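You operate a simulated robot arm through the tools that you are given. There is no shell and no other tool.

Carry out the task below with a simulated robot arm. There is one attempt and no reset: what you move stays moved.

## Task
Pull-test the blue lead; rack it if it holds, else reject it.
Fine: reset the tester before you pull, clip the lug, pull the red lever till it shows OK or WEAK, open the clip again; a weak lead goes in the red slot, a good one in its own slot; leave the other leads alone.

It is judged by the outcome, as a careful person would: the job done as asked, and still so three seconds after it is handed in. It fails if anything else is knocked over, pushed out of place, dropped, spilled or broken.

## Robot
A 7-joint arm with a three-finger gripper, fixed in place. Base frame: the origin is at the foot of the arm, x ahead of it, y to its left, z up; the work surface is at about z = 0.808. Lengths are in m, angles in rad, forces in N, time in s.
Its first joint turns from -2.897 to 2.897 rad. Payload 2.69 kg.
The TCP is the grasp point between the finger pads, 0.03 m short of the fingertips. In the tool frame z runs along the fingers and y along their closing line. Largest opening 0.128 m; the body of the gripper starts 0.117 m behind the TCP.
Orientation is that of the tool frame in the base frame, as a unit quaternion [x, y, z, w]. With the fingers straight down and closing along the base's y, the tool's x points along the base's -x, its y along +y and its z along -z.

## Interface
- The arm moves only by the tool play_rows. Its argument "moves" is a list of rows, each a list of 6 numbers: the shift along the base's x, y, z in units of 30 mm (1.0 is 30 mm), then the turn, a rotation vector about the base's x, y, z in units of 5 degrees (1.0 is 5 degrees). In form: [[tx, ty, tz, rx, ry, rz], ...]. A call has 1 to 20 rows; each row shifts and turns the commanded pose from where the row before left it. "fingers" is the gripper command, from -1 (shut) to 1 (fully open), values between in proportion, set as the call begins (left out, the last holds). A call with a number of a shift or a turn outside -1 to 1 is refused whole. Each row takes 0.2 s and may step no farther than 0.05 m and 0.15 rad from the row before; otherwise, or with a gripper value out of range, the whole call is refused. Where a pose cannot be reached the arm comes as near as it can. A force on the tool above 90 N (or 10 N above the force at the start of the call, whichever is more), or a blocked arm, ends the call early, and 0.2 s more pass. Each finger halts on what it meets, pressing with about 36 N; the grip force reading is that of the motor and also rises with nothing between the fingers. The clock runs only during rows and for 0.2 s after the last one: add rows that do not move to give the fingers time. The reply holds the time, the measured pose of the TCP, the force on the tool along the base axes, the opening and the grip force, in the units named above and with some noise, with the torque about the TCP (base axes, N m) and any sound that the robot's microphone picked up.
- Cameras (640 x 400 px; columns grow to the right, rows downward): "scene" is fixed at [0.2197, 0.5008, 1.5186]; the picture's right is [-0.81, -0.59, 0.00], its down [-0.25, 0.34, -0.91] and it looks along [0.53, -0.73, -0.42] (base axes); focal length 360 px, centre (320, 200). "wrist" rides on the gripper at [0.058, 0.054, -0.131] in the tool frame; the picture's right is [-0.68, 0.74, 0.00], its down [-0.62, -0.57, -0.55] and it looks along [-0.40, -0.37, 0.84] (tool axes); focal length 234 px, centre (320, 200). There is no depth. A picture from a camera that has moved, and an enlarged one, comes with that camera's place and axes in the base frame and with its lens.
- grab_frame(camera): a new picture of that camera. No time passes.
- raise_lower(by): slides the trunk up (or, below 0, down) by that many m; the arm rides with it, the base frame stays. It gives what a move gives, with no picture.
- inspect(camera, box): a new picture of the part [left, top, right, bottom] of that camera's present view, enlarged. No time passes.
- hand_in(): hands the job in; it is judged then, once.

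Nothing tells you positions but the pictures and the camera data. Unless the task says otherwise, let go and move clear before handing in.

The tools are called after "Emit:" as name(argument=value, ...) on one line, values as JSON. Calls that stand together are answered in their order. play_rows: Moves the arm, as the interface text tells. Its arguments: {"type":"object","properties":{"moves":{"type":"array"},"fingers":{"type":"number"}},"required":["moves"]} The other tools are called the same way: raise_lower (by) slides the trunk up or down; grab_frame (camera) takes a picture; inspect (camera, box) takes an enlarged picture of a part of a camera's view; hand_in () hands the job in.

At the start:

```text
clock: 0.0
tcp_pos: [0.6297, -0.2995, 1.202]
tcp_rot: [0.0, 1.0, 0.0, 0.0]
ft_force: [0.1, 0.3, -0.4]
wrist_torque: [-0.01, 0.0, 0.02]
gripper_width: 0.1279
gripper_force: 0.0
trunk travel left (down, up): [-0.15, 0.2]
```

scene: 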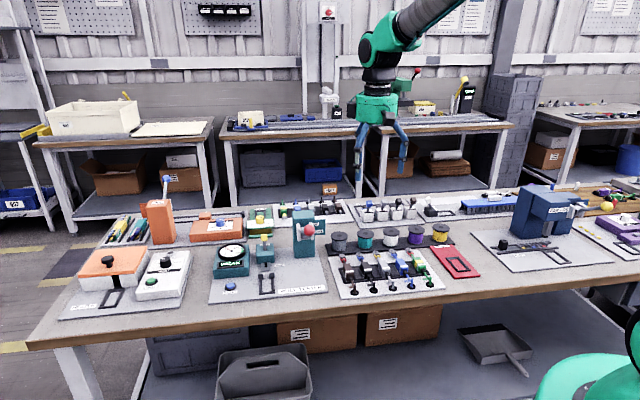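
wrist: 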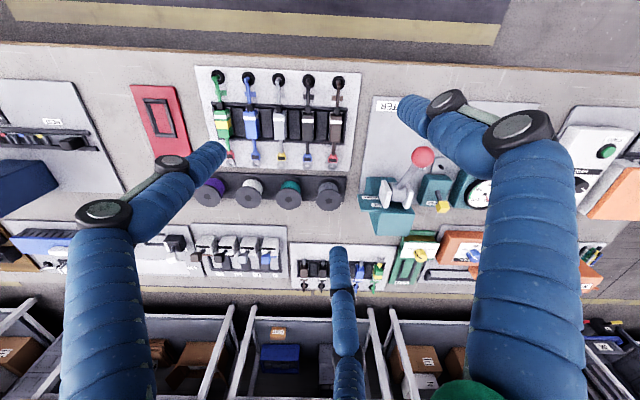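

I see a bench with a tester (dial, yellow clip, red-knobbed lever, blue button), a rack of coloured leads, and a red tray. I'll look closer at each before moving anything.

Emit:
inspect(camera="scene", box=[200, 200, 340, 310])

Emit:
inspect(camera="scene", box=[320, 220, 490, 310])

Emit:
inspect(camera="wrist", box=[120, 60, 370, 215])

Emit:
inspect(camera="wrist", box=[350, 80, 570, 240])

```text
3.64 times, centred on (270, 255) of scene
camera zoom: at [0.2197, 0.5008, 1.5186], right [-0.81, -0.59, 0.0], down [-0.25, 0.34, -0.91], along [0.53, -0.73, -0.42], focal length 1307 px, centre (502, 0)
```

zoom: 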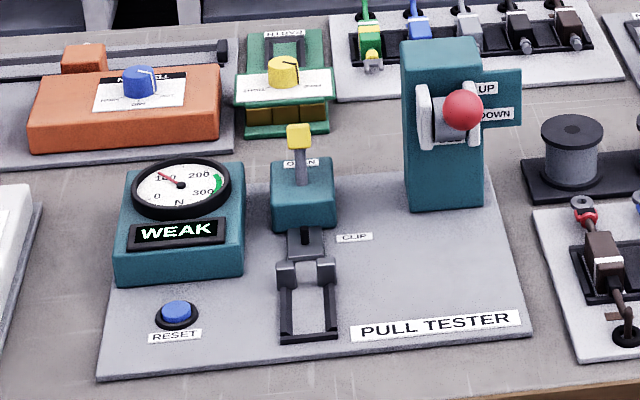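

```text
3.76 times, centred on (405, 265) of scene
camera zoom: at [0.2197, 0.5008, 1.5186], right [-0.81, -0.59, 0.0], down [-0.25, 0.34, -0.91], along [0.53, -0.73, -0.42], focal length 1353 px, centre (0, -45)
```

zoom: 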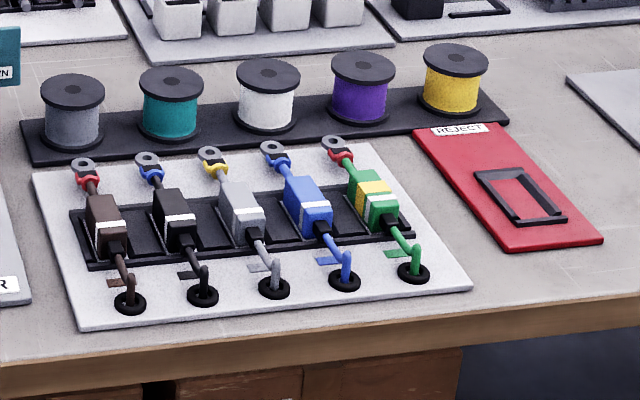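

```text
2.56 times, centred on (245, 138) of wrist
camera zoom: at [0.5719, -0.2449, 1.333], right [0.68, 0.74, 0.0], down [0.62, -0.57, 0.55], along [0.4, -0.37, -0.84], focal length 600 px, centre (512, 360)
```

zoom: 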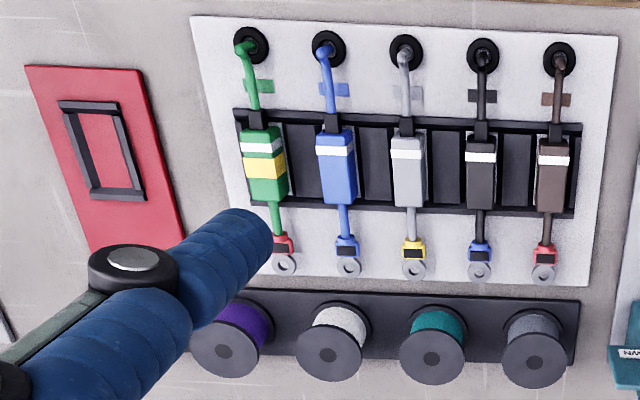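

```text
2.50 times, centred on (460, 160) of wrist
camera zoom: at [0.5719, -0.2449, 1.333], right [0.68, 0.74, 0.0], down [0.62, -0.57, 0.55], along [0.4, -0.37, -0.84], focal length 585 px, centre (-30, 300)
```

zoom: 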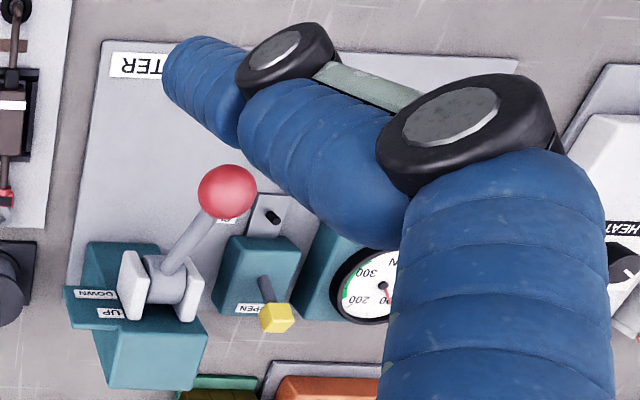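

The blue lead lies fourth in the rack, at about (0.573, -0.434). The tester cradle is near (0.87, -0.12), the reset button near (0.95, -0.05), the clip lever near (0.995, -0.245) and the red ball near (0.78, -0.22, 1.0). The bench is turned 45°, so I'll turn the gripper to match and move above the tester for a closer look.

Emit:
play_rows(moves=[[0.9, 0.77, -0.2, 0, 0, -0.9], [0.9, 0.77, -0.2, 0, 0, -0.9], [0.9, 0.77, -0.2, 0, 0, -0.9], [0.9, 0.77, -0.2, 0, 0, -0.9], [0.9, 0.77, -0.2, 0, 0, -0.9], [0.9, 0.77, -0.2, 0, 0, -0.9], [0.9, 0.77, -0.2, 0, 0, -0.9], [0.9, 0.77, -0.2, 0, 0, -0.9], [0.9, 0.77, -0.2, 0, 0, -0.9], [0.9, 0.77, -0.2, 0, 0, -0.9]], fingers=-1)

Emit:
grab_frame(camera="wrist")

Emit:
grab_frame(camera="scene")

```text
clock: 2.2
tcp_pos: [0.9003, -0.0686, 1.1419]
tcp_rot: [0.382, 0.924, 0.0, 0.0]
ft_force: [-0.8, 0.5, -0.4]
wrist_torque: [0.02, -0.02, -0.02]
gripper_width: 0.0024
gripper_force: 31.7
trunk travel left (down, up): [-0.15, 0.2]
```

```text
taken
camera wrist: at [0.8967, 0.0125, 1.2725], right [1.0, 0.04, 0.0], down [0.04, -0.84, 0.55], along [0.02, -0.55, -0.84], focal length 234 px, centre (320, 200)
```

wrist: 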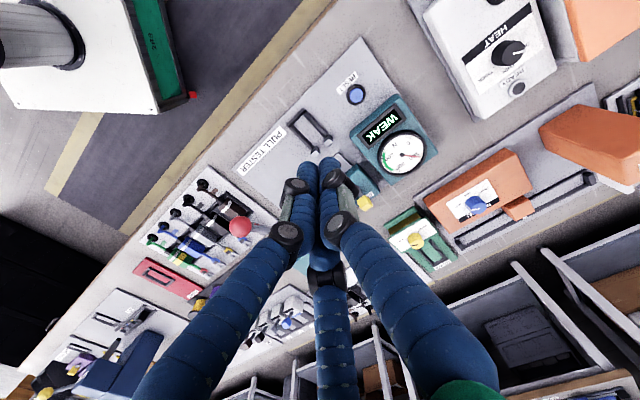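

```text
taken
```

scene: 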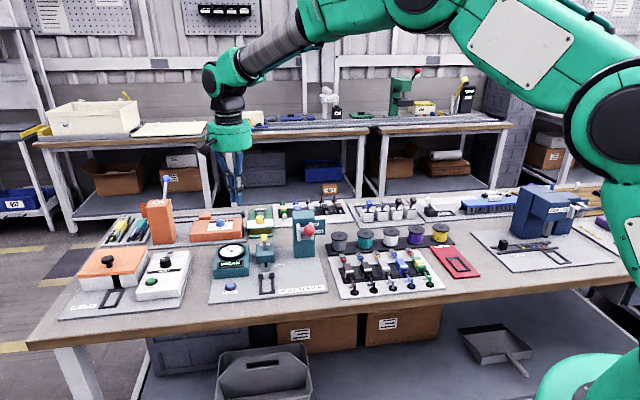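

The arm is above the tester, which still shows the old "WEAK". I'll zoom in on the wrist view to pin down the button, clip and knob.

Emit:
inspect(camera="wrist", box=[220, 60, 460, 220])

Emit:
inspect(camera="scene", box=[205, 215, 335, 305])

```text
2.50 times, centred on (340, 140) of wrist
camera zoom: at [0.8967, 0.0125, 1.2725], right [1.0, 0.04, 0.0], down [0.04, -0.84, 0.55], along [0.02, -0.55, -0.84], focal length 585 px, centre (270, 350)
```

zoom: 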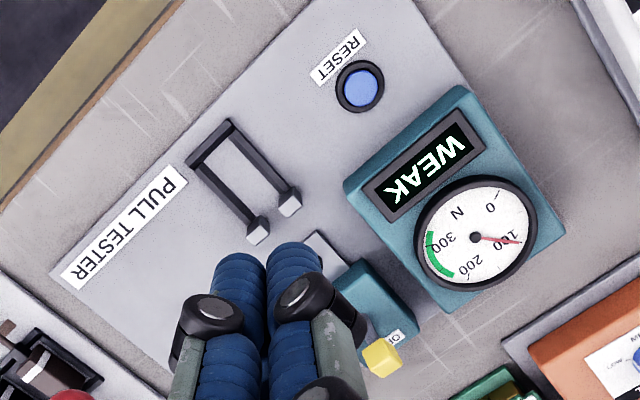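

```text
4.44 times, centred on (270, 260) of scene
camera zoom: at [0.2197, 0.5008, 1.5186], right [-0.81, -0.59, 0.0], down [-0.25, 0.34, -0.91], along [0.53, -0.73, -0.42], focal length 1598 px, centre (542, -67)
```

zoom: 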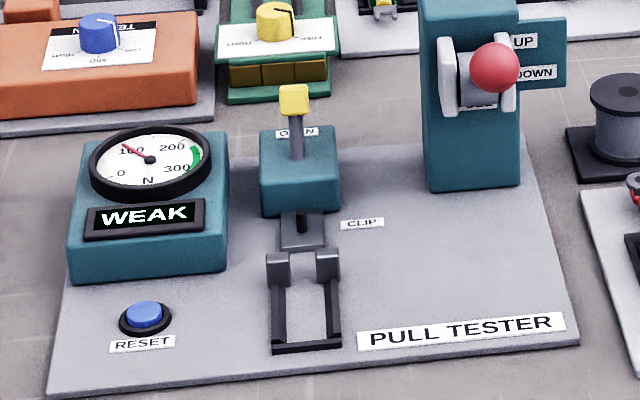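

The button comes out at about (0.962, -0.053, 0.82). I'll go above it with the fingers shut and check alignment before pressing.

Emit:
play_rows(moves=[[0.2286, 0.0578, -0.896, 0, 0, 0], [0.2286, 0.0578, -0.896, 0, 0, 0], [0.2286, 0.0578, -0.896, 0, 0, 0], [0.2286, 0.0578, -0.896, 0, 0, 0], [0.2286, 0.0578, -0.896, 0, 0, 0], [0.2286, 0.0578, -0.896, 0, 0, 0], [0.2286, 0.0578, -0.896, 0, 0, 0], [0.2286, 0.0578, -0.896, 0, 0, 0], [0.2286, 0.0578, -0.896, 0, 0, 0]])

Emit:
grab_frame(camera="wrist")

Emit:
inspect(camera="scene", box=[190, 200, 330, 310])

```text
clock: 4.2
tcp_pos: [0.9618, -0.0515, 0.9006]
tcp_rot: [0.382, 0.924, 0.0, 0.0]
ft_force: [0.5, 0.7, -0.1]
wrist_torque: [0.01, -0.03, -0.01]
gripper_width: 0.0022
gripper_force: 31.6
trunk travel left (down, up): [-0.15, 0.2]
```

```text
taken
camera wrist: at [0.9593, 0.0278, 1.0316], right [1.0, 0.04, 0.0], down [0.04, -0.84, 0.55], along [0.02, -0.55, -0.84], focal length 234 px, centre (320, 200)
```

wrist: 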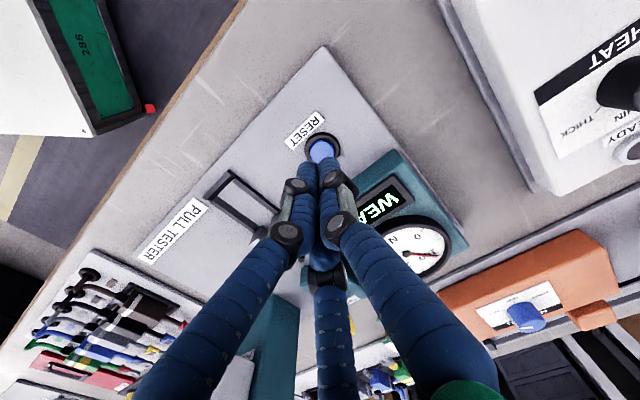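

```text
3.64 times, centred on (260, 255) of scene
camera zoom: at [0.2197, 0.5008, 1.5186], right [-0.81, -0.59, 0.0], down [-0.25, 0.34, -0.91], along [0.53, -0.73, -0.42], focal length 1307 px, centre (538, 0)
```

zoom: 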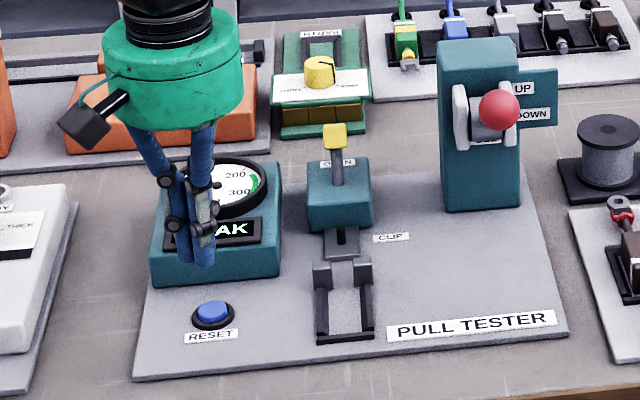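

The fingertips are right over the button. I'm pressing down gently.

Emit:
play_rows(moves=[[0, 0, -0.8, 0, 0, 0], [0, 0, -0.5, 0, 0, 0], [0, 0, -0.2, 0, 0, 0], [0, 0, -0.15, 0, 0, 0], [0, 0, 0, 0, 0, 0]])

Emit:
inspect(camera="scene", box=[190, 200, 330, 310])

Emit:
inspect(camera="wrist", box=[230, 80, 470, 300])

```text
clock: 5.4
tcp_pos: [0.962, -0.052, 0.8496]
tcp_rot: [0.382, 0.924, 0.0, 0.001]
ft_force: [0.1, 0.1, 0.8]
wrist_torque: [0.0, 0.0, -0.02]
gripper_width: 0.0023
gripper_force: 31.8
trunk travel left (down, up): [-0.15, 0.2]
```

```text
3.64 times, centred on (260, 255) of scene
camera zoom: at [0.2197, 0.5008, 1.5186], right [-0.81, -0.59, 0.0], down [-0.25, 0.34, -0.91], along [0.53, -0.73, -0.42], focal length 1307 px, centre (538, 0)
```

zoom: 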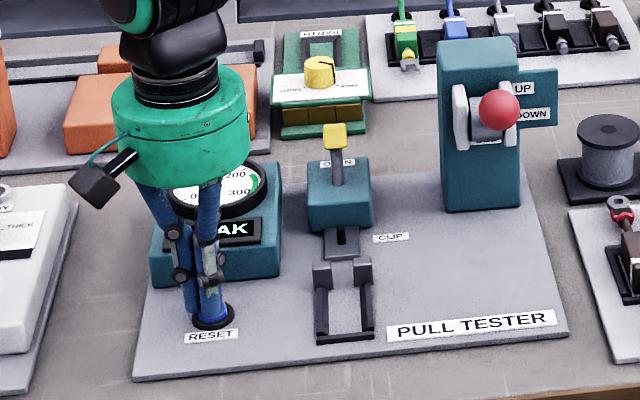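

```text
1.82 times, centred on (350, 190) of wrist
camera zoom: at [0.9592, 0.0279, 0.9815], right [1.0, 0.04, 0.0], down [0.04, -0.84, 0.55], along [0.02, -0.55, -0.84], focal length 426 px, centre (266, 218)
```

zoom: 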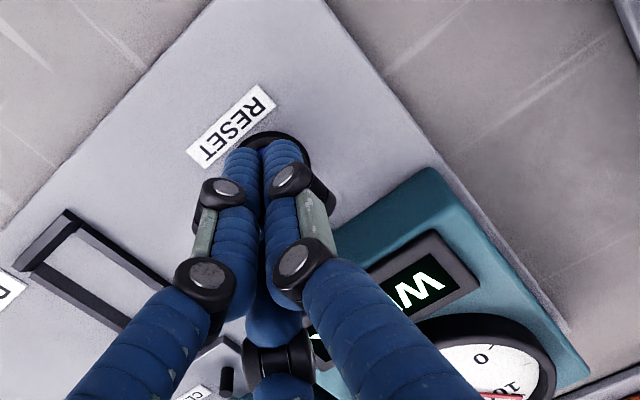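

Contact is only just starting, with about 1 N on the tool and WEAK still displayed. I'll press a few millimetres further.

Emit:
play_rows(moves=[[0, 0, -0.1, 0, 0, 0], [0, 0, -0.1, 0, 0, 0], [0, 0, 0, 0, 0, 0]])

Emit:
inspect(camera="wrist", box=[230, 80, 470, 300])

```text
clock: 6.2
tcp_pos: [0.9626, -0.0517, 0.8446]
tcp_rot: [0.382, 0.924, -0.001, 0.0]
ft_force: [0.0, -0.5, -0.4]
wrist_torque: [-0.02, 0.02, -0.03]
gripper_width: 0.0018
gripper_force: 31.1
trunk travel left (down, up): [-0.15, 0.2]
```

```text
1.82 times, centred on (350, 190) of wrist
camera zoom: at [0.9591, 0.0278, 0.9752], right [1.0, 0.04, 0.0], down [0.04, -0.84, 0.55], along [0.02, -0.55, -0.84], focal length 426 px, centre (266, 218)
```

zoom: 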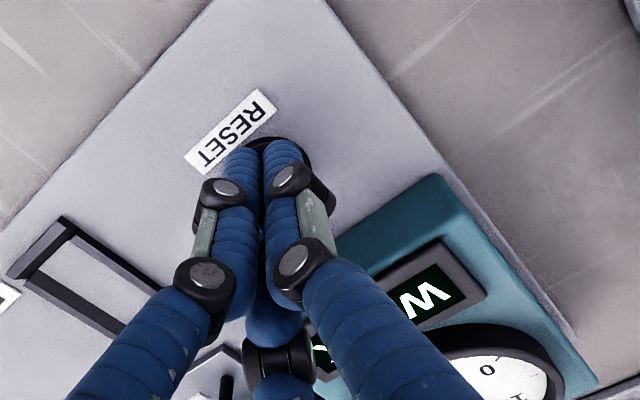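

Still no contact force, so the button top sits lower than I estimated. I'll continue in small steps.

Emit:
play_rows(moves=[[0, 0, -0.07, 0, 0, 0], [0, 0, -0.07, 0, 0, 0], [0, 0, 0, 0, 0, 0]])

Emit:
inspect(camera="wrist", box=[230, 80, 470, 300])

Emit:
inspect(camera="scene", box=[190, 200, 330, 310])

```text
clock: 7.0
tcp_pos: [0.9619, -0.0525, 0.8409]
tcp_rot: [0.383, 0.924, -0.001, -0.001]
ft_force: [2.1, -0.2, 3.1]
wrist_torque: [0.0, -0.07, 0.02]
gripper_width: 0.0062
gripper_force: 31.0
trunk travel left (down, up): [-0.15, 0.2]
heard: click
```

```text
1.82 times, centred on (350, 190) of wrist
camera zoom: at [0.9584, 0.0275, 0.9717], right [1.0, 0.04, 0.0], down [0.04, -0.84, 0.55], along [0.02, -0.55, -0.84], focal length 426 px, centre (266, 218)
```

zoom: 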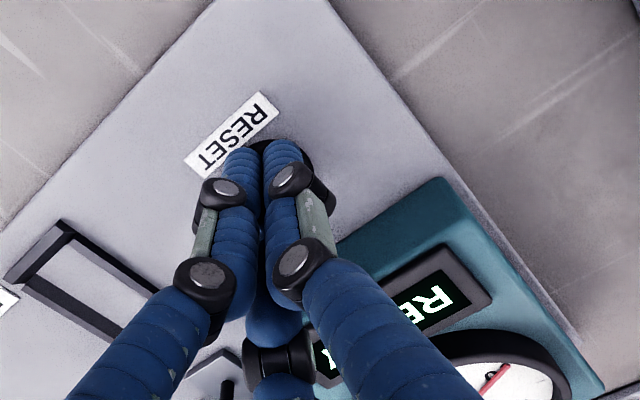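

```text
3.64 times, centred on (260, 255) of scene
camera zoom: at [0.2197, 0.5008, 1.5186], right [-0.81, -0.59, 0.0], down [-0.25, 0.34, -0.91], along [0.53, -0.73, -0.42], focal length 1307 px, centre (538, 0)
```

zoom: 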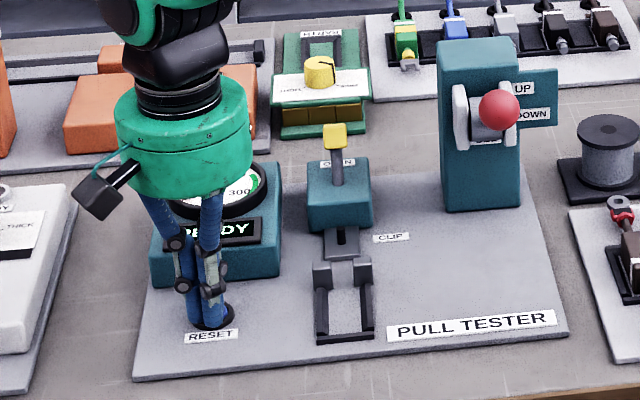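

Heard a click and the display reads READY, so the reset is done. Next I lift clear over the post and move above the blue lead.

Emit:
play_rows(moves=[[0, 0, 1, 0, 0, 0], [0, 0, 1, 0, 0, 0], [0, 0, 1, 0, 0, 0], [0, 0, 1, 0, 0, 0], [0, 0, 1, 0, 0, 0], [0, 0, 1, 0, 0, 0], [-0.926, -0.909, 0.8, 0, 0, 0], [-0.926, -0.909, 0.8, 0, 0, 0], [-0.926, -0.909, 0.8, 0, 0, 0], [-0.926, -0.909, 0.8, 0, 0, 0], [-0.926, -0.909, 0, 0, 0, 0], [-0.926, -0.909, 0, 0, 0, 0], [-0.926, -0.909, 0, 0, 0, 0], [-0.926, -0.909, 0, 0, 0, 0], [-0.926, -0.909, 0, 0, 0, 0], [-0.926, -0.909, 0, 0, 0, 0], [-0.926, -0.909, 0, 0, 0, 0], [-0.926, -0.909, 0, 0, 0, 0], [-0.926, -0.909, 0, 0, 0, 0], [-0.926, -0.909, 0, 0, 0, 0]])

Emit:
play_rows(moves=[[0, 0, -1, 0, 0, 0], [0, 0, -1, 0, 0, 0], [0, 0, -1, 0, 0, 0], [0, 0, -1, 0, 0, 0]], fingers=-0.14)

Emit:
grab_frame(camera="wrist")

Emit:
inspect(camera="scene", box=[200, 200, 480, 310])

```text
clock: 11.2
tcp_pos: [0.5723, -0.4345, 1.1168]
tcp_rot: [0.382, 0.924, 0.0, 0.0]
ft_force: [0.0, 0.3, 0.4]
wrist_torque: [-0.03, 0.0, 0.01]
gripper_width: 0.002
gripper_force: 31.3
trunk travel left (down, up): [-0.15, 0.2]
```

```text
clock: 12.2
tcp_pos: [0.5727, -0.4362, 0.9965]
tcp_rot: [0.383, 0.924, 0.0, 0.0]
ft_force: [0.4, 0.5, 0.3]
wrist_torque: [0.01, -0.02, -0.01]
gripper_width: 0.0551
gripper_force: 0.0
trunk travel left (down, up): [-0.15, 0.2]
```

```text
taken
camera wrist: at [0.5702, -0.3555, 1.1277], right [1.0, 0.04, 0.0], down [0.04, -0.84, 0.55], along [0.02, -0.55, -0.84], focal length 234 px, centre (320, 200)
```

wrist: 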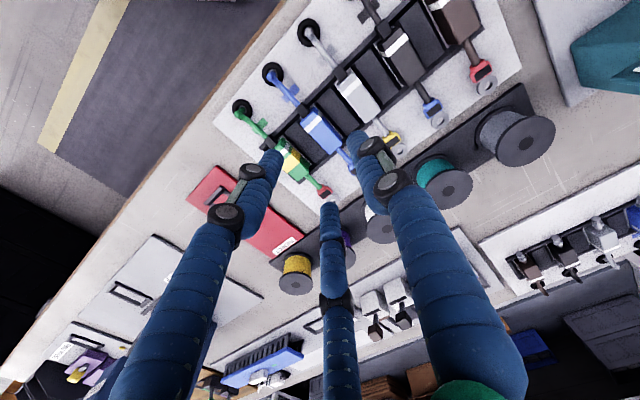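

```text
2.29 times, centred on (340, 255) of scene
camera zoom: at [0.2197, 0.5008, 1.5186], right [-0.81, -0.59, 0.0], down [-0.25, 0.34, -0.91], along [0.53, -0.73, -0.42], focal length 822 px, centre (274, 74)
```

zoom: 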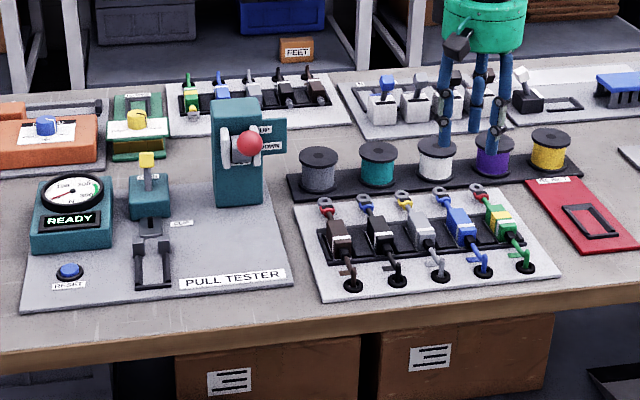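

I'm above the rack with the fingers partly open. A closer look will give the body's position, width and height.

Emit:
inspect(camera="wrist", box=[220, 10, 460, 210])

Emit:
inspect(camera="scene", box=[370, 240, 450, 300])

```text
2.00 times, centred on (340, 110) of wrist
camera zoom: at [0.5702, -0.3555, 1.1277], right [1.0, 0.04, 0.0], down [0.04, -0.84, 0.55], along [0.02, -0.55, -0.84], focal length 468 px, centre (280, 380)
```

zoom: 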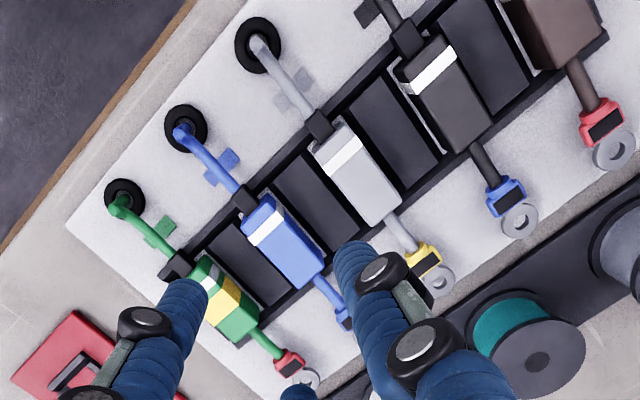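

```text
6.67 times, centred on (410, 270) of scene
camera zoom: at [0.2197, 0.5008, 1.5186], right [-0.81, -0.59, 0.0], down [-0.25, 0.34, -0.91], along [0.53, -0.73, -0.42], focal length 2397 px, centre (-280, -267)
```

zoom: 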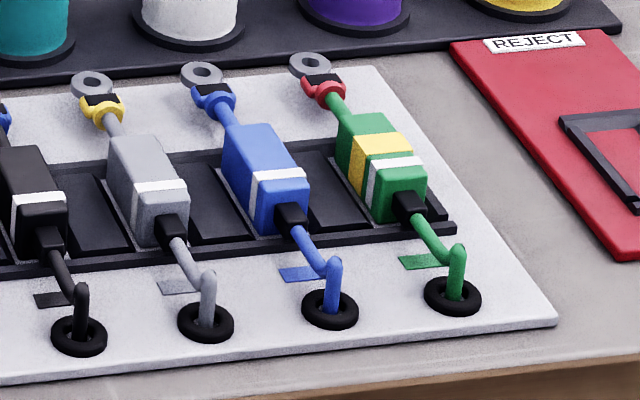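

The blue body measures about 21 × 55 mm, with its top near z = 0.833 and its centre near (0.575, -0.442). I'll narrow the fingers a bit and descend to just above it.

Emit:
play_rows(moves=[[0.09, -0.19, -1, 0, 0, 0], [0, 0, -1, 0, 0, 0], [0, 0, -1, 0, 0, 0], [0, 0, -0.8, 0, 0, 0]], fingers=-0.33)

Emit:
inspect(camera="wrist", box=[200, 50, 440, 250])

Emit:
inspect(camera="scene", box=[360, 220, 460, 300])

```text
clock: 13.2
tcp_pos: [0.5767, -0.4431, 0.8828]
tcp_rot: [0.382, 0.924, -0.001, 0.001]
ft_force: [-0.3, -0.1, 1.0]
wrist_torque: [0.0, -0.01, -0.01]
gripper_width: 0.043
gripper_force: 0.1
trunk travel left (down, up): [-0.15, 0.2]
```

```text
2.00 times, centred on (320, 150) of wrist
camera zoom: at [0.5733, -0.3624, 1.014], right [1.0, 0.04, 0.0], down [0.04, -0.83, 0.55], along [0.02, -0.55, -0.84], focal length 468 px, centre (320, 300)
```

zoom: 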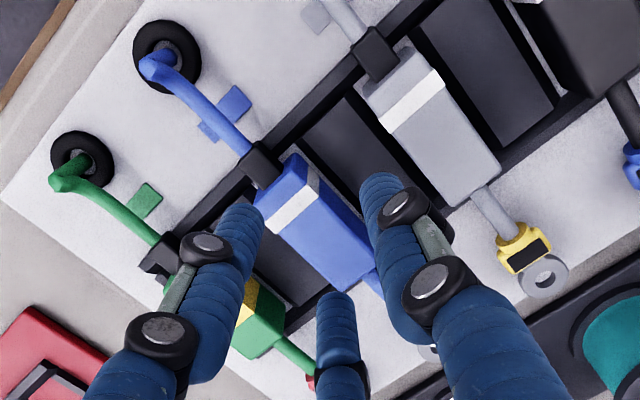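

```text
5.00 times, centred on (410, 260) of scene
camera zoom: at [0.2197, 0.5008, 1.5186], right [-0.81, -0.59, 0.0], down [-0.25, 0.34, -0.91], along [0.53, -0.73, -0.42], focal length 1797 px, centre (-130, -100)
```

zoom: 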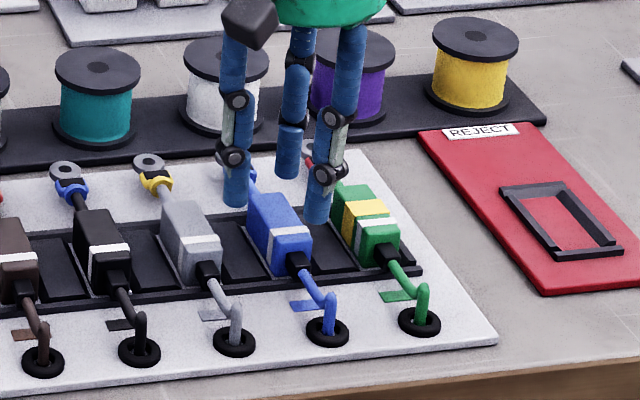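

The fingers straddle the blue body and the neighbours are clear. I'll come down in small steps and watch the force.

Emit:
play_rows(moves=[[-0.03, 0.03, -0.4, 0, 0, 0], [0, 0, -0.3, 0, 0, 0], [0, 0, -0.1, 0, 0, 0], [0, 0, 0, 0, 0, 0]])

Emit:
inspect(camera="wrist", box=[200, 50, 440, 250])

Emit:
inspect(camera="scene", box=[360, 220, 460, 300])

```text
clock: 14.2
tcp_pos: [0.5754, -0.4428, 0.8639]
tcp_rot: [0.383, 0.924, -0.001, 0.005]
ft_force: [-9.1, -7.6, 63.4]
wrist_torque: [-2.04, -0.21, -0.19]
gripper_width: 0.0517
gripper_force: 6.0
trunk travel left (down, up): [-0.15, 0.2]
```

```text
2.00 times, centred on (320, 150) of wrist
camera zoom: at [0.572, -0.3618, 0.9948], right [1.0, 0.04, 0.01], down [0.03, -0.83, 0.55], along [0.03, -0.55, -0.83], focal length 468 px, centre (320, 300)
```

zoom: 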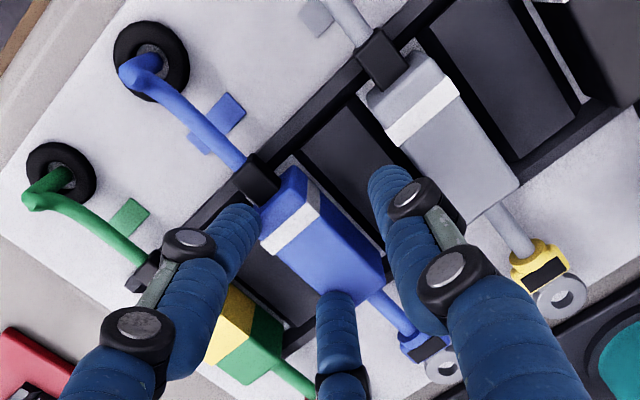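

```text
5.00 times, centred on (410, 260) of scene
camera zoom: at [0.2197, 0.5008, 1.5186], right [-0.81, -0.59, 0.0], down [-0.25, 0.34, -0.91], along [0.53, -0.73, -0.42], focal length 1797 px, centre (-130, -100)
```

zoom: 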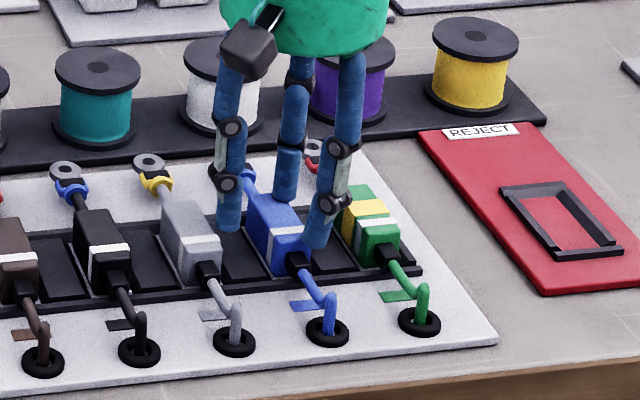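

Contact came too early, at 63 N. The torque puts it under the hand's third finger, which has landed on the rear of the body. I'll back straight up and study how the three fingers actually sit.

Emit:
play_rows(moves=[[0, 0, 0.5, 0, 0, 0], [0, 0, 1, 0, 0, 0], [0, 0, 1, 0, 0, 0], [0, 0, 0.5, 0, 0, 0]])

Emit:
inspect(camera="wrist", box=[180, 50, 460, 300])

Emit:
inspect(camera="scene", box=[360, 200, 460, 300])

Emit:
play_rows(moves=[[0, 0, 0, 0, 0, 0], [0, 0, 0, 0, 0, 0], [0, 0, 0, 0, 0, 0]], fingers=1)

Emit:
grab_frame(camera="wrist")

Emit:
inspect(camera="scene", box=[360, 180, 460, 280])

```text
clock: 15.2
tcp_pos: [0.5733, -0.4402, 0.9483]
tcp_rot: [0.383, 0.924, 0.0, 0.0]
ft_force: [0.8, 0.0, -0.4]
wrist_torque: [-0.02, -0.01, 0.0]
gripper_width: 0.0427
gripper_force: 0.2
trunk travel left (down, up): [-0.15, 0.2]
```

```text
1.60 times, centred on (320, 175) of wrist
camera zoom: at [0.5708, -0.3612, 1.0796], right [1.0, 0.04, 0.0], down [0.04, -0.84, 0.55], along [0.02, -0.55, -0.84], focal length 375 px, centre (320, 240)
```

zoom: 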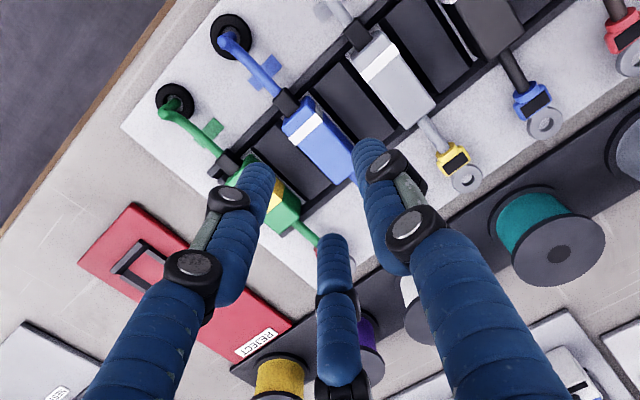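

```text
4.00 times, centred on (410, 250) of scene
camera zoom: at [0.2197, 0.5008, 1.5186], right [-0.81, -0.59, 0.0], down [-0.25, 0.34, -0.91], along [0.53, -0.73, -0.42], focal length 1438 px, centre (-40, 0)
```

zoom: 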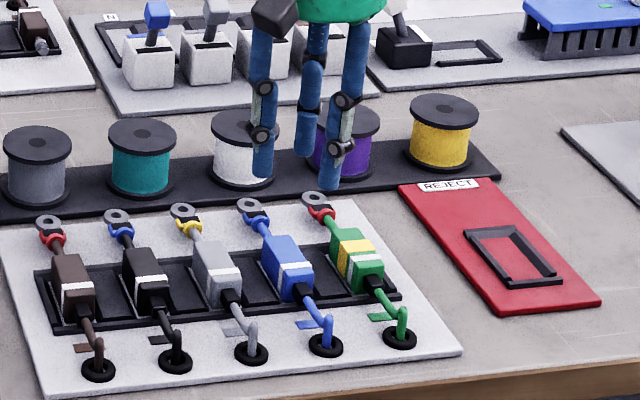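

```text
clock: 16.0
tcp_pos: [0.575, -0.4421, 0.9486]
tcp_rot: [0.383, 0.924, 0.0, 0.0]
ft_force: [0.4, -0.1, 0.7]
wrist_torque: [0.03, 0.01, -0.02]
gripper_width: 0.1281
gripper_force: 0.1
trunk travel left (down, up): [-0.15, 0.2]
```

```text
taken
camera wrist: at [0.5714, -0.3617, 1.0798], right [1.0, 0.04, 0.0], down [0.04, -0.84, 0.55], along [0.02, -0.55, -0.84], focal length 234 px, centre (320, 200)
```

wrist: 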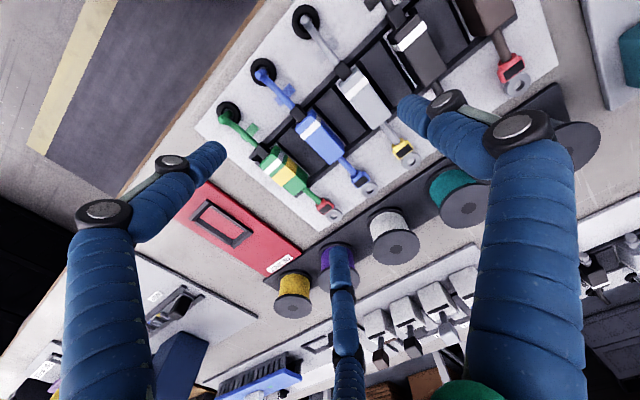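

```text
4.00 times, centred on (410, 230) of scene
camera zoom: at [0.2197, 0.5008, 1.5186], right [-0.81, -0.59, 0.0], down [-0.25, 0.34, -0.91], along [0.53, -0.73, -0.42], focal length 1438 px, centre (-40, 80)
```

zoom: 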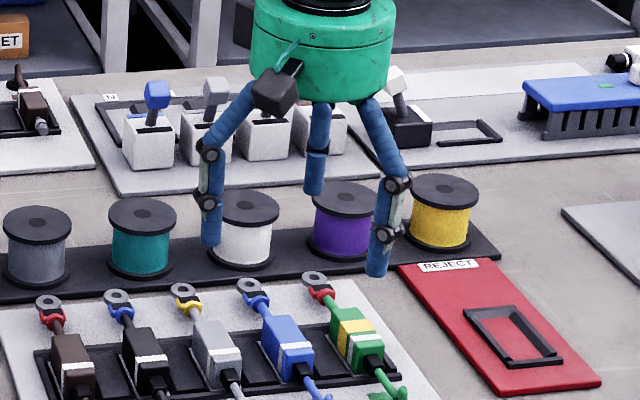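

Comparing the two openings shows the hand has three fingers closing concentrically, one on the tool's +y and two at ±120°. That differs from the two-finger description. I can still hold the body with one finger on its right side and two on its left, by shifting the TCP about 8 mm off its centreline.

Emit:
play_rows(moves=[[-0.283, -0.173, 0, 0, 0, 0], [0, 0, -1, 0, 0, 0], [0, 0, -0.9, 0, 0, 0], [0, 0, -0.5, 0, 0, 0], [0, 0, 0, 0, 0, 0]], fingers=0.094)

Emit:
grab_frame(camera="wrist")

Emit:
inspect(camera="wrist", box=[200, 50, 460, 270])

Emit:
inspect(camera="scene", box=[360, 220, 460, 300])

```text
clock: 17.2
tcp_pos: [0.5666, -0.4452, 0.8762]
tcp_rot: [0.383, 0.924, 0.0, 0.0]
ft_force: [-0.5, -0.4, -0.5]
wrist_torque: [-0.03, 0.01, 0.0]
gripper_width: 0.0696
gripper_force: 0.1
trunk travel left (down, up): [-0.15, 0.2]
```

```text
taken
camera wrist: at [0.5631, -0.3659, 1.007], right [1.0, 0.04, 0.0], down [0.04, -0.84, 0.55], along [0.02, -0.55, -0.84], focal length 234 px, centre (320, 200)
```

wrist: 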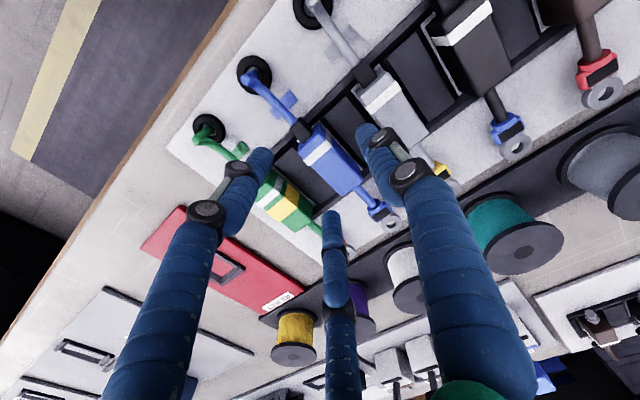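

```text
1.82 times, centred on (330, 160) of wrist
camera zoom: at [0.5631, -0.3659, 1.007], right [1.0, 0.04, 0.0], down [0.04, -0.84, 0.55], along [0.02, -0.55, -0.84], focal length 426 px, centre (302, 273)
```

zoom: 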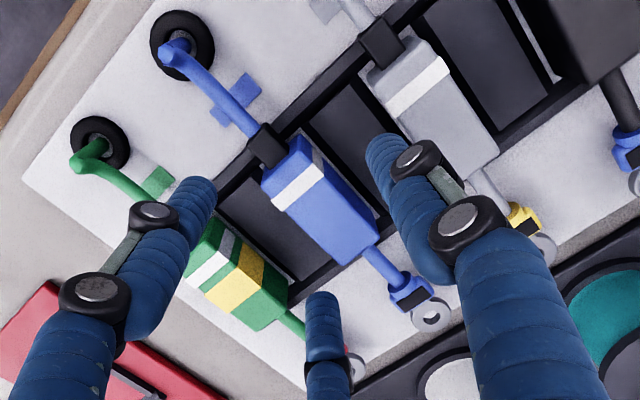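

```text
5.00 times, centred on (410, 260) of scene
camera zoom: at [0.2197, 0.5008, 1.5186], right [-0.81, -0.59, 0.0], down [-0.25, 0.34, -0.91], along [0.53, -0.73, -0.42], focal length 1797 px, centre (-130, -100)
```

zoom: 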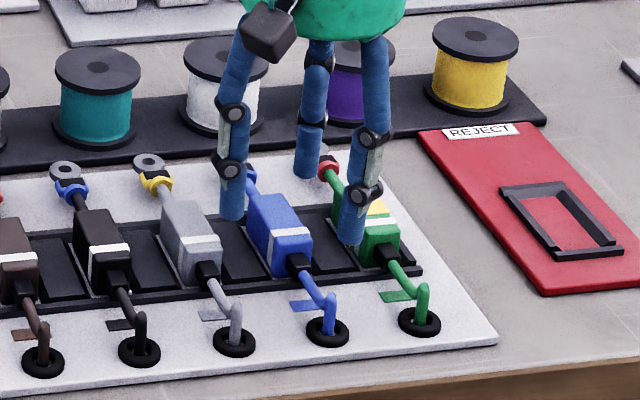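

All three fingertips should drop into clear gaps, one right of the blue body and two between it and green. I'll descend past body-top height and check the force.

Emit:
play_rows(moves=[[0, 0, -0.3, 0, 0, 0], [0, 0, -0.2, 0, 0, 0], [0, 0, -0.1, 0, 0, 0]])

Emit:
inspect(camera="wrist", box=[200, 50, 460, 270])

```text
clock: 18.0
tcp_pos: [0.5652, -0.4452, 0.8581]
tcp_rot: [0.383, 0.924, 0.0, 0.0]
ft_force: [1.1, 0.5, -0.2]
wrist_torque: [-0.01, 0.04, 0.0]
gripper_width: 0.0699
gripper_force: 0.0
trunk travel left (down, up): [-0.15, 0.2]
```

```text
1.82 times, centred on (330, 160) of wrist
camera zoom: at [0.563, -0.3656, 0.989], right [1.0, 0.04, 0.0], down [0.04, -0.84, 0.55], along [0.02, -0.55, -0.84], focal length 426 px, centre (302, 273)
```

zoom: 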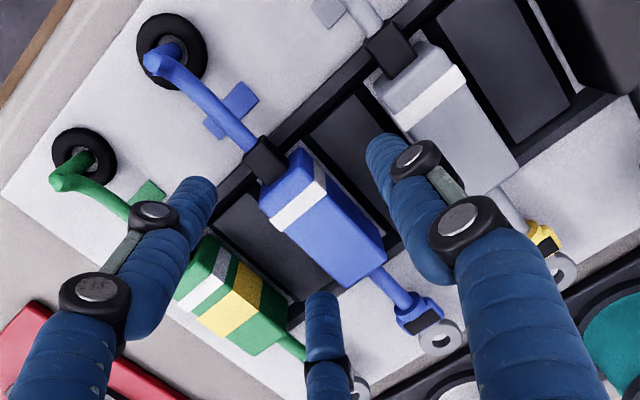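

No contact. Continuing down about 8 mm.

Emit:
play_rows(moves=[[0, 0, -0.1, 0, 0, 0], [0, 0, -0.1, 0, 0, 0], [0, 0, -0.05, 0, 0, 0], [0, 0, 0, 0, 0, 0]])

Emit:
inspect(camera="wrist", box=[200, 50, 460, 270])

Emit:
inspect(camera="scene", box=[370, 230, 450, 290])

```text
clock: 19.0
tcp_pos: [0.5644, -0.4446, 0.8501]
tcp_rot: [0.382, 0.924, 0.0, 0.0]
ft_force: [-0.1, -0.2, 0.0]
wrist_torque: [0.0, -0.03, -0.02]
gripper_width: 0.07
gripper_force: 0.0
trunk travel left (down, up): [-0.15, 0.2]
```

```text
1.82 times, centred on (330, 160) of wrist
camera zoom: at [0.5626, -0.3653, 0.9814], right [1.0, 0.04, 0.0], down [0.04, -0.84, 0.55], along [0.02, -0.55, -0.84], focal length 426 px, centre (302, 273)
```

zoom: 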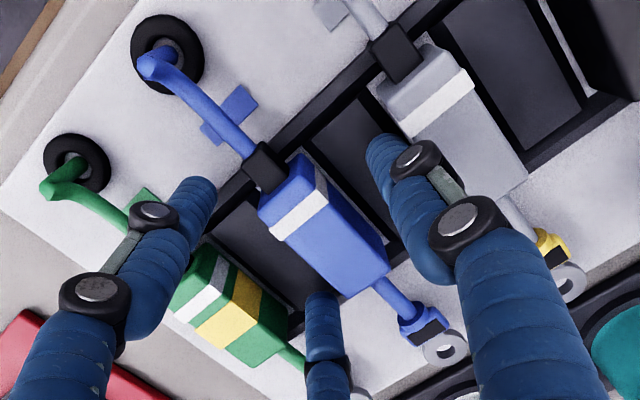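

```text
6.67 times, centred on (410, 260) of scene
camera zoom: at [0.2197, 0.5008, 1.5186], right [-0.81, -0.59, 0.0], down [-0.25, 0.34, -0.91], along [0.53, -0.73, -0.42], focal length 2397 px, centre (-280, -200)
```

zoom: 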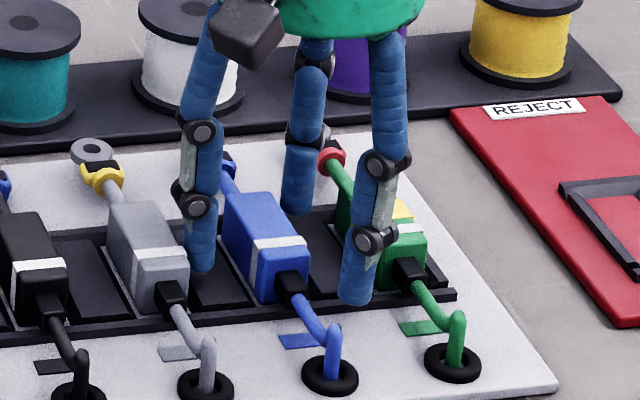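

Still free. Now I close on the body.

Emit:
play_rows(moves=[[0, 0, 0, 0, 0, 0], [0, 0, 0, 0, 0, 0], [0, 0, 0, 0, 0, 0]], fingers=-1)

Emit:
inspect(camera="wrist", box=[200, 50, 460, 270])

Emit:
inspect(camera="scene", box=[370, 230, 450, 290])

```text
clock: 19.8
tcp_pos: [0.5641, -0.4456, 0.8508]
tcp_rot: [0.383, 0.924, 0.0, 0.0]
ft_force: [-11.5, -1.6, 13.8]
wrist_torque: [-0.21, 0.09, -0.48]
gripper_width: 0.0315
gripper_force: 35.6
trunk travel left (down, up): [-0.15, 0.2]
```

```text
1.82 times, centred on (330, 160) of wrist
camera zoom: at [0.5618, -0.3654, 0.9823], right [1.0, 0.04, 0.0], down [0.04, -0.84, 0.55], along [0.02, -0.55, -0.84], focal length 426 px, centre (302, 273)
```

zoom: 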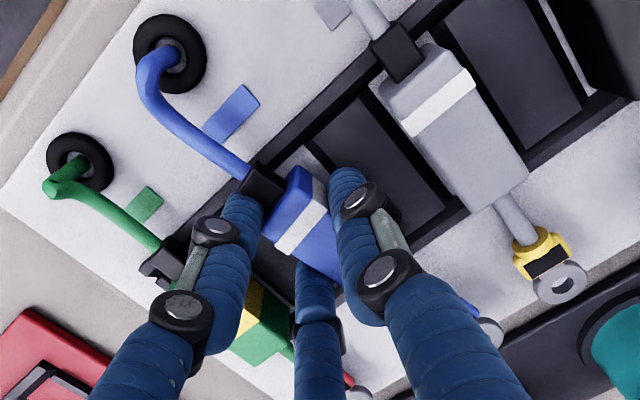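

```text
6.67 times, centred on (410, 260) of scene
camera zoom: at [0.2197, 0.5008, 1.5186], right [-0.81, -0.59, 0.0], down [-0.25, 0.34, -0.91], along [0.53, -0.73, -0.42], focal length 2397 px, centre (-280, -200)
```

zoom: 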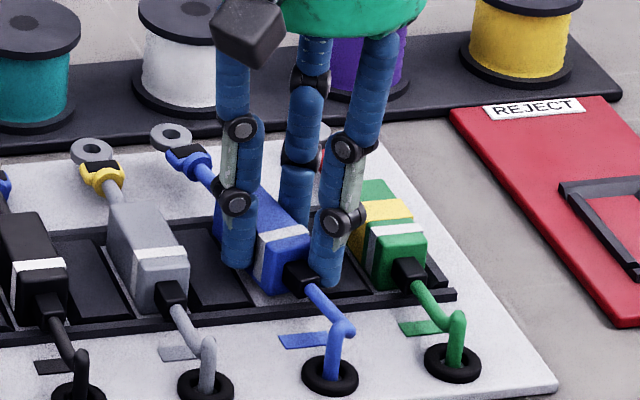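

The body is held, but it yawed a little. The front finger seems to have slipped onto the narrower strain relief, so I was too far forward. I'll open, see how it settles, and regrip centred.

Emit:
play_rows(moves=[[0, 0, 0, 0, 0, 0], [0, 0, 0, 0, 0, 0], [0, 0, 0, 0, 0, 0]], fingers=0.094)

Emit:
inspect(camera="wrist", box=[200, 50, 460, 270])

Emit:
inspect(camera="scene", box=[370, 230, 450, 290])

```text
clock: 20.6
tcp_pos: [0.5651, -0.4455, 0.8503]
tcp_rot: [0.383, 0.924, 0.0, 0.0]
ft_force: [1.0, 0.0, 0.4]
wrist_torque: [0.01, 0.0, 0.0]
gripper_width: 0.0698
gripper_force: 0.0
trunk travel left (down, up): [-0.15, 0.2]
```

```text
1.82 times, centred on (330, 160) of wrist
camera zoom: at [0.5625, -0.3653, 0.9813], right [1.0, 0.04, 0.0], down [0.04, -0.84, 0.55], along [0.02, -0.55, -0.84], focal length 426 px, centre (302, 273)
```

zoom: 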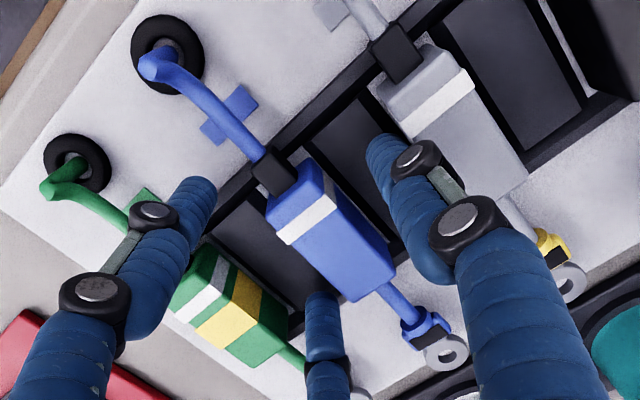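

```text
6.67 times, centred on (410, 260) of scene
camera zoom: at [0.2197, 0.5008, 1.5186], right [-0.81, -0.59, 0.0], down [-0.25, 0.34, -0.91], along [0.53, -0.73, -0.42], focal length 2397 px, centre (-280, -200)
```

zoom: 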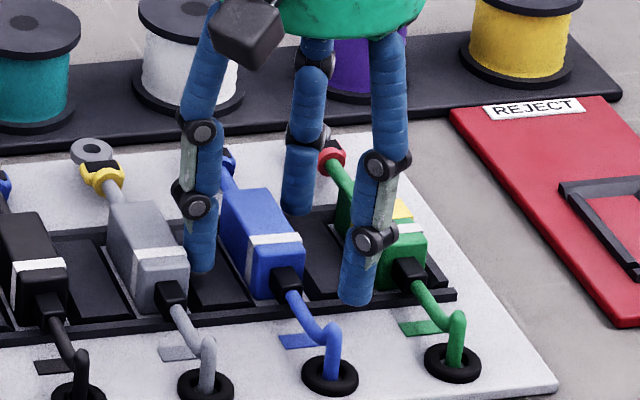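

The lead settled straight back into its slot. I'll shift 6 mm rearward and grip again.

Emit:
play_rows(moves=[[0, 0, 0.2, 0, 0, 0], [0.2, -0.083, 0, 0, 0, 0], [0, 0, -0.2, 0, 0, 0], [0, 0, 0, 0, 0, 0]])

Emit:
play_rows(moves=[[0, 0, 0, 0, 0, 0], [0, 0, 0, 0, 0, 0], [0, 0, 0, 0, 0, 0]], fingers=-1)

Emit:
inspect(camera="wrist", box=[200, 50, 460, 270])

Emit:
inspect(camera="scene", box=[370, 230, 450, 290])

```text
clock: 21.6
tcp_pos: [0.5723, -0.4485, 0.8502]
tcp_rot: [0.383, 0.924, 0.0, 0.0]
ft_force: [0.7, 0.0, -0.3]
wrist_torque: [-0.01, 0.02, -0.05]
gripper_width: 0.0698
gripper_force: 0.0
trunk travel left (down, up): [-0.15, 0.2]
```

```text
clock: 22.4
tcp_pos: [0.5729, -0.449, 0.8504]
tcp_rot: [0.383, 0.924, -0.001, 0.001]
ft_force: [3.9, 2.3, 8.8]
wrist_torque: [0.06, -0.25, -0.04]
gripper_width: 0.0286
gripper_force: 35.7
trunk travel left (down, up): [-0.15, 0.2]
```

```text
1.82 times, centred on (330, 160) of wrist
camera zoom: at [0.5693, -0.3679, 0.982], right [1.0, 0.04, 0.0], down [0.04, -0.83, 0.55], along [0.02, -0.55, -0.84], focal length 426 px, centre (302, 273)
```

zoom: 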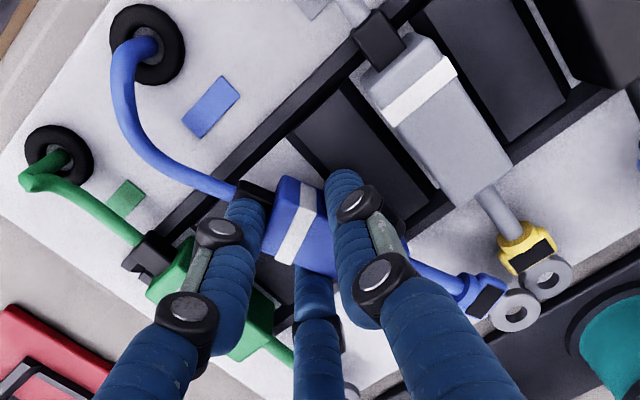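

```text
6.67 times, centred on (410, 260) of scene
camera zoom: at [0.2197, 0.5008, 1.5186], right [-0.81, -0.59, 0.0], down [-0.25, 0.34, -0.91], along [0.53, -0.73, -0.42], focal length 2397 px, centre (-280, -200)
```

zoom: 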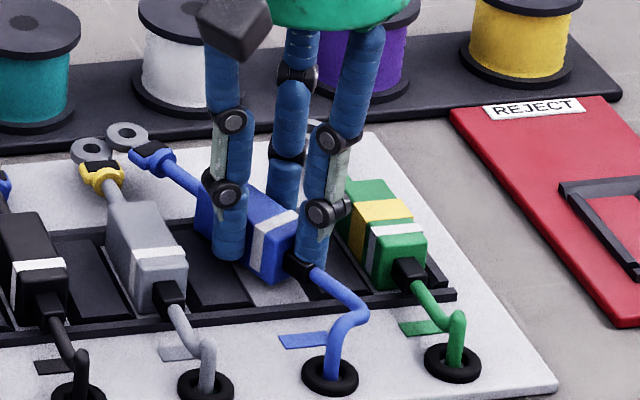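

The lead yawed more this time. Each finger closes independently, so the paired fingers overpower the single one and twist the body. I'll open again and check where it settles. A partial close command should let the pair act as fixed stops while the single finger does the pressing.

Emit:
play_rows(moves=[[0, 0, 0, 0, 0, 0], [0, 0, 0, 0, 0, 0], [0, 0, 0, 0, 0, 0]], fingers=0.094)

Emit:
inspect(camera="wrist", box=[200, 50, 460, 270])

Emit:
inspect(camera="scene", box=[370, 230, 450, 290])

```text
clock: 23.2
tcp_pos: [0.5718, -0.4482, 0.8491]
tcp_rot: [0.383, 0.924, 0.001, 0.0]
ft_force: [0.0, 0.0, 0.5]
wrist_torque: [0.04, 0.0, 0.0]
gripper_width: 0.0702
gripper_force: 0.0
trunk travel left (down, up): [-0.15, 0.2]
```

```text
1.82 times, centred on (330, 160) of wrist
camera zoom: at [0.5688, -0.368, 0.9812], right [1.0, 0.04, 0.0], down [0.04, -0.84, 0.55], along [0.02, -0.55, -0.84], focal length 426 px, centre (302, 273)
```

zoom: 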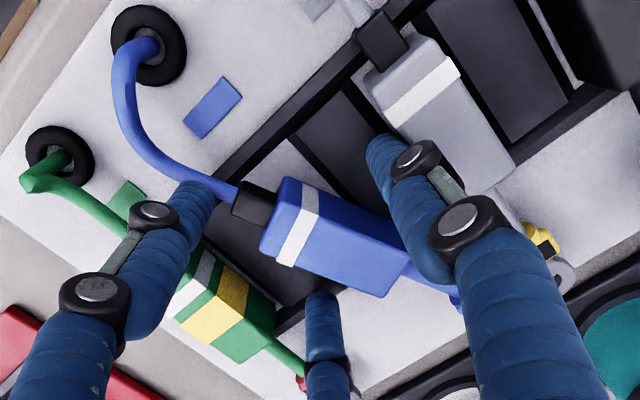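

```text
6.67 times, centred on (410, 260) of scene
camera zoom: at [0.2197, 0.5008, 1.5186], right [-0.81, -0.59, 0.0], down [-0.25, 0.34, -0.91], along [0.53, -0.73, -0.42], focal length 2397 px, centre (-280, -200)
```

zoom: 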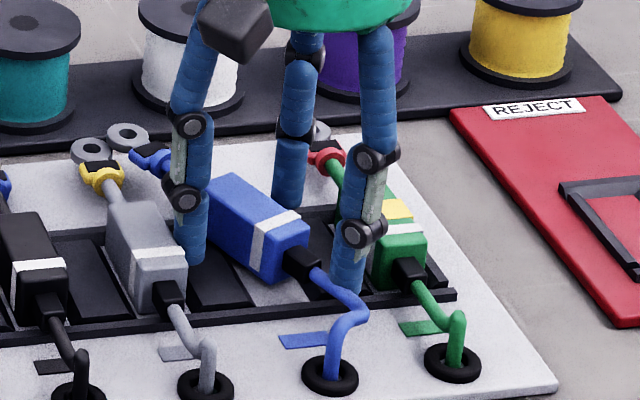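

The lead now lies about 16° yawed on top of the rack dividers, centred near (0.584, -0.446). I'll rise, turn the tool 16° to match it, and look before regripping with a gentler partial close.

Emit:
play_rows(moves=[[0, 0, 1, 0, 0, 0], [0, 0, 0.7, 0, 0, 0], [0.1, -0.1, 0, 0, 0, 0.8], [0.127, -0.113, 0, 0, 0, 0.8], [0, 0, 0, 0, 0, 0.8], [0, 0, 0, 0, 0, 0.8], [0, 0, 0, 0, 0, 0]], fingers=-0.06)

Emit:
inspect(camera="wrist", box=[200, 50, 460, 270])

Emit:
inspect(camera="scene", box=[370, 230, 450, 290])

```text
clock: 24.8
tcp_pos: [0.5791, -0.4544, 0.9013]
tcp_rot: [0.25, 0.968, 0.0, 0.0]
ft_force: [0.8, 0.2, -1.1]
wrist_torque: [0.0, -0.02, -0.01]
gripper_width: 0.0602
gripper_force: 0.0
trunk travel left (down, up): [-0.15, 0.2]
```

```text
1.82 times, centred on (330, 160) of wrist
camera zoom: at [0.5541, -0.3782, 1.0326], right [0.95, 0.32, 0.0], down [0.27, -0.79, 0.55], along [0.17, -0.52, -0.84], focal length 426 px, centre (302, 273)
```

zoom: 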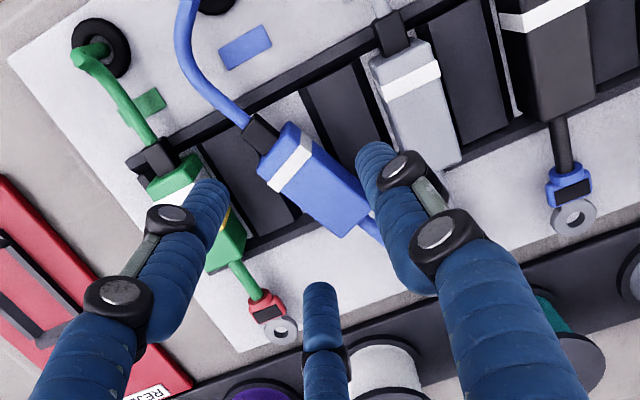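

```text
6.67 times, centred on (410, 260) of scene
camera zoom: at [0.2197, 0.5008, 1.5186], right [-0.81, -0.59, 0.0], down [-0.25, 0.34, -0.91], along [0.53, -0.73, -0.42], focal length 2397 px, centre (-280, -200)
```

zoom: 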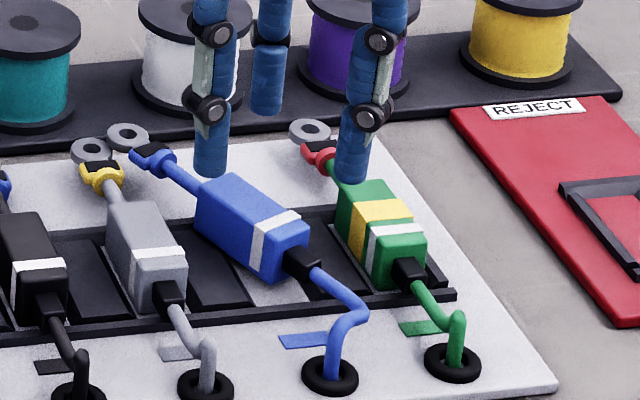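

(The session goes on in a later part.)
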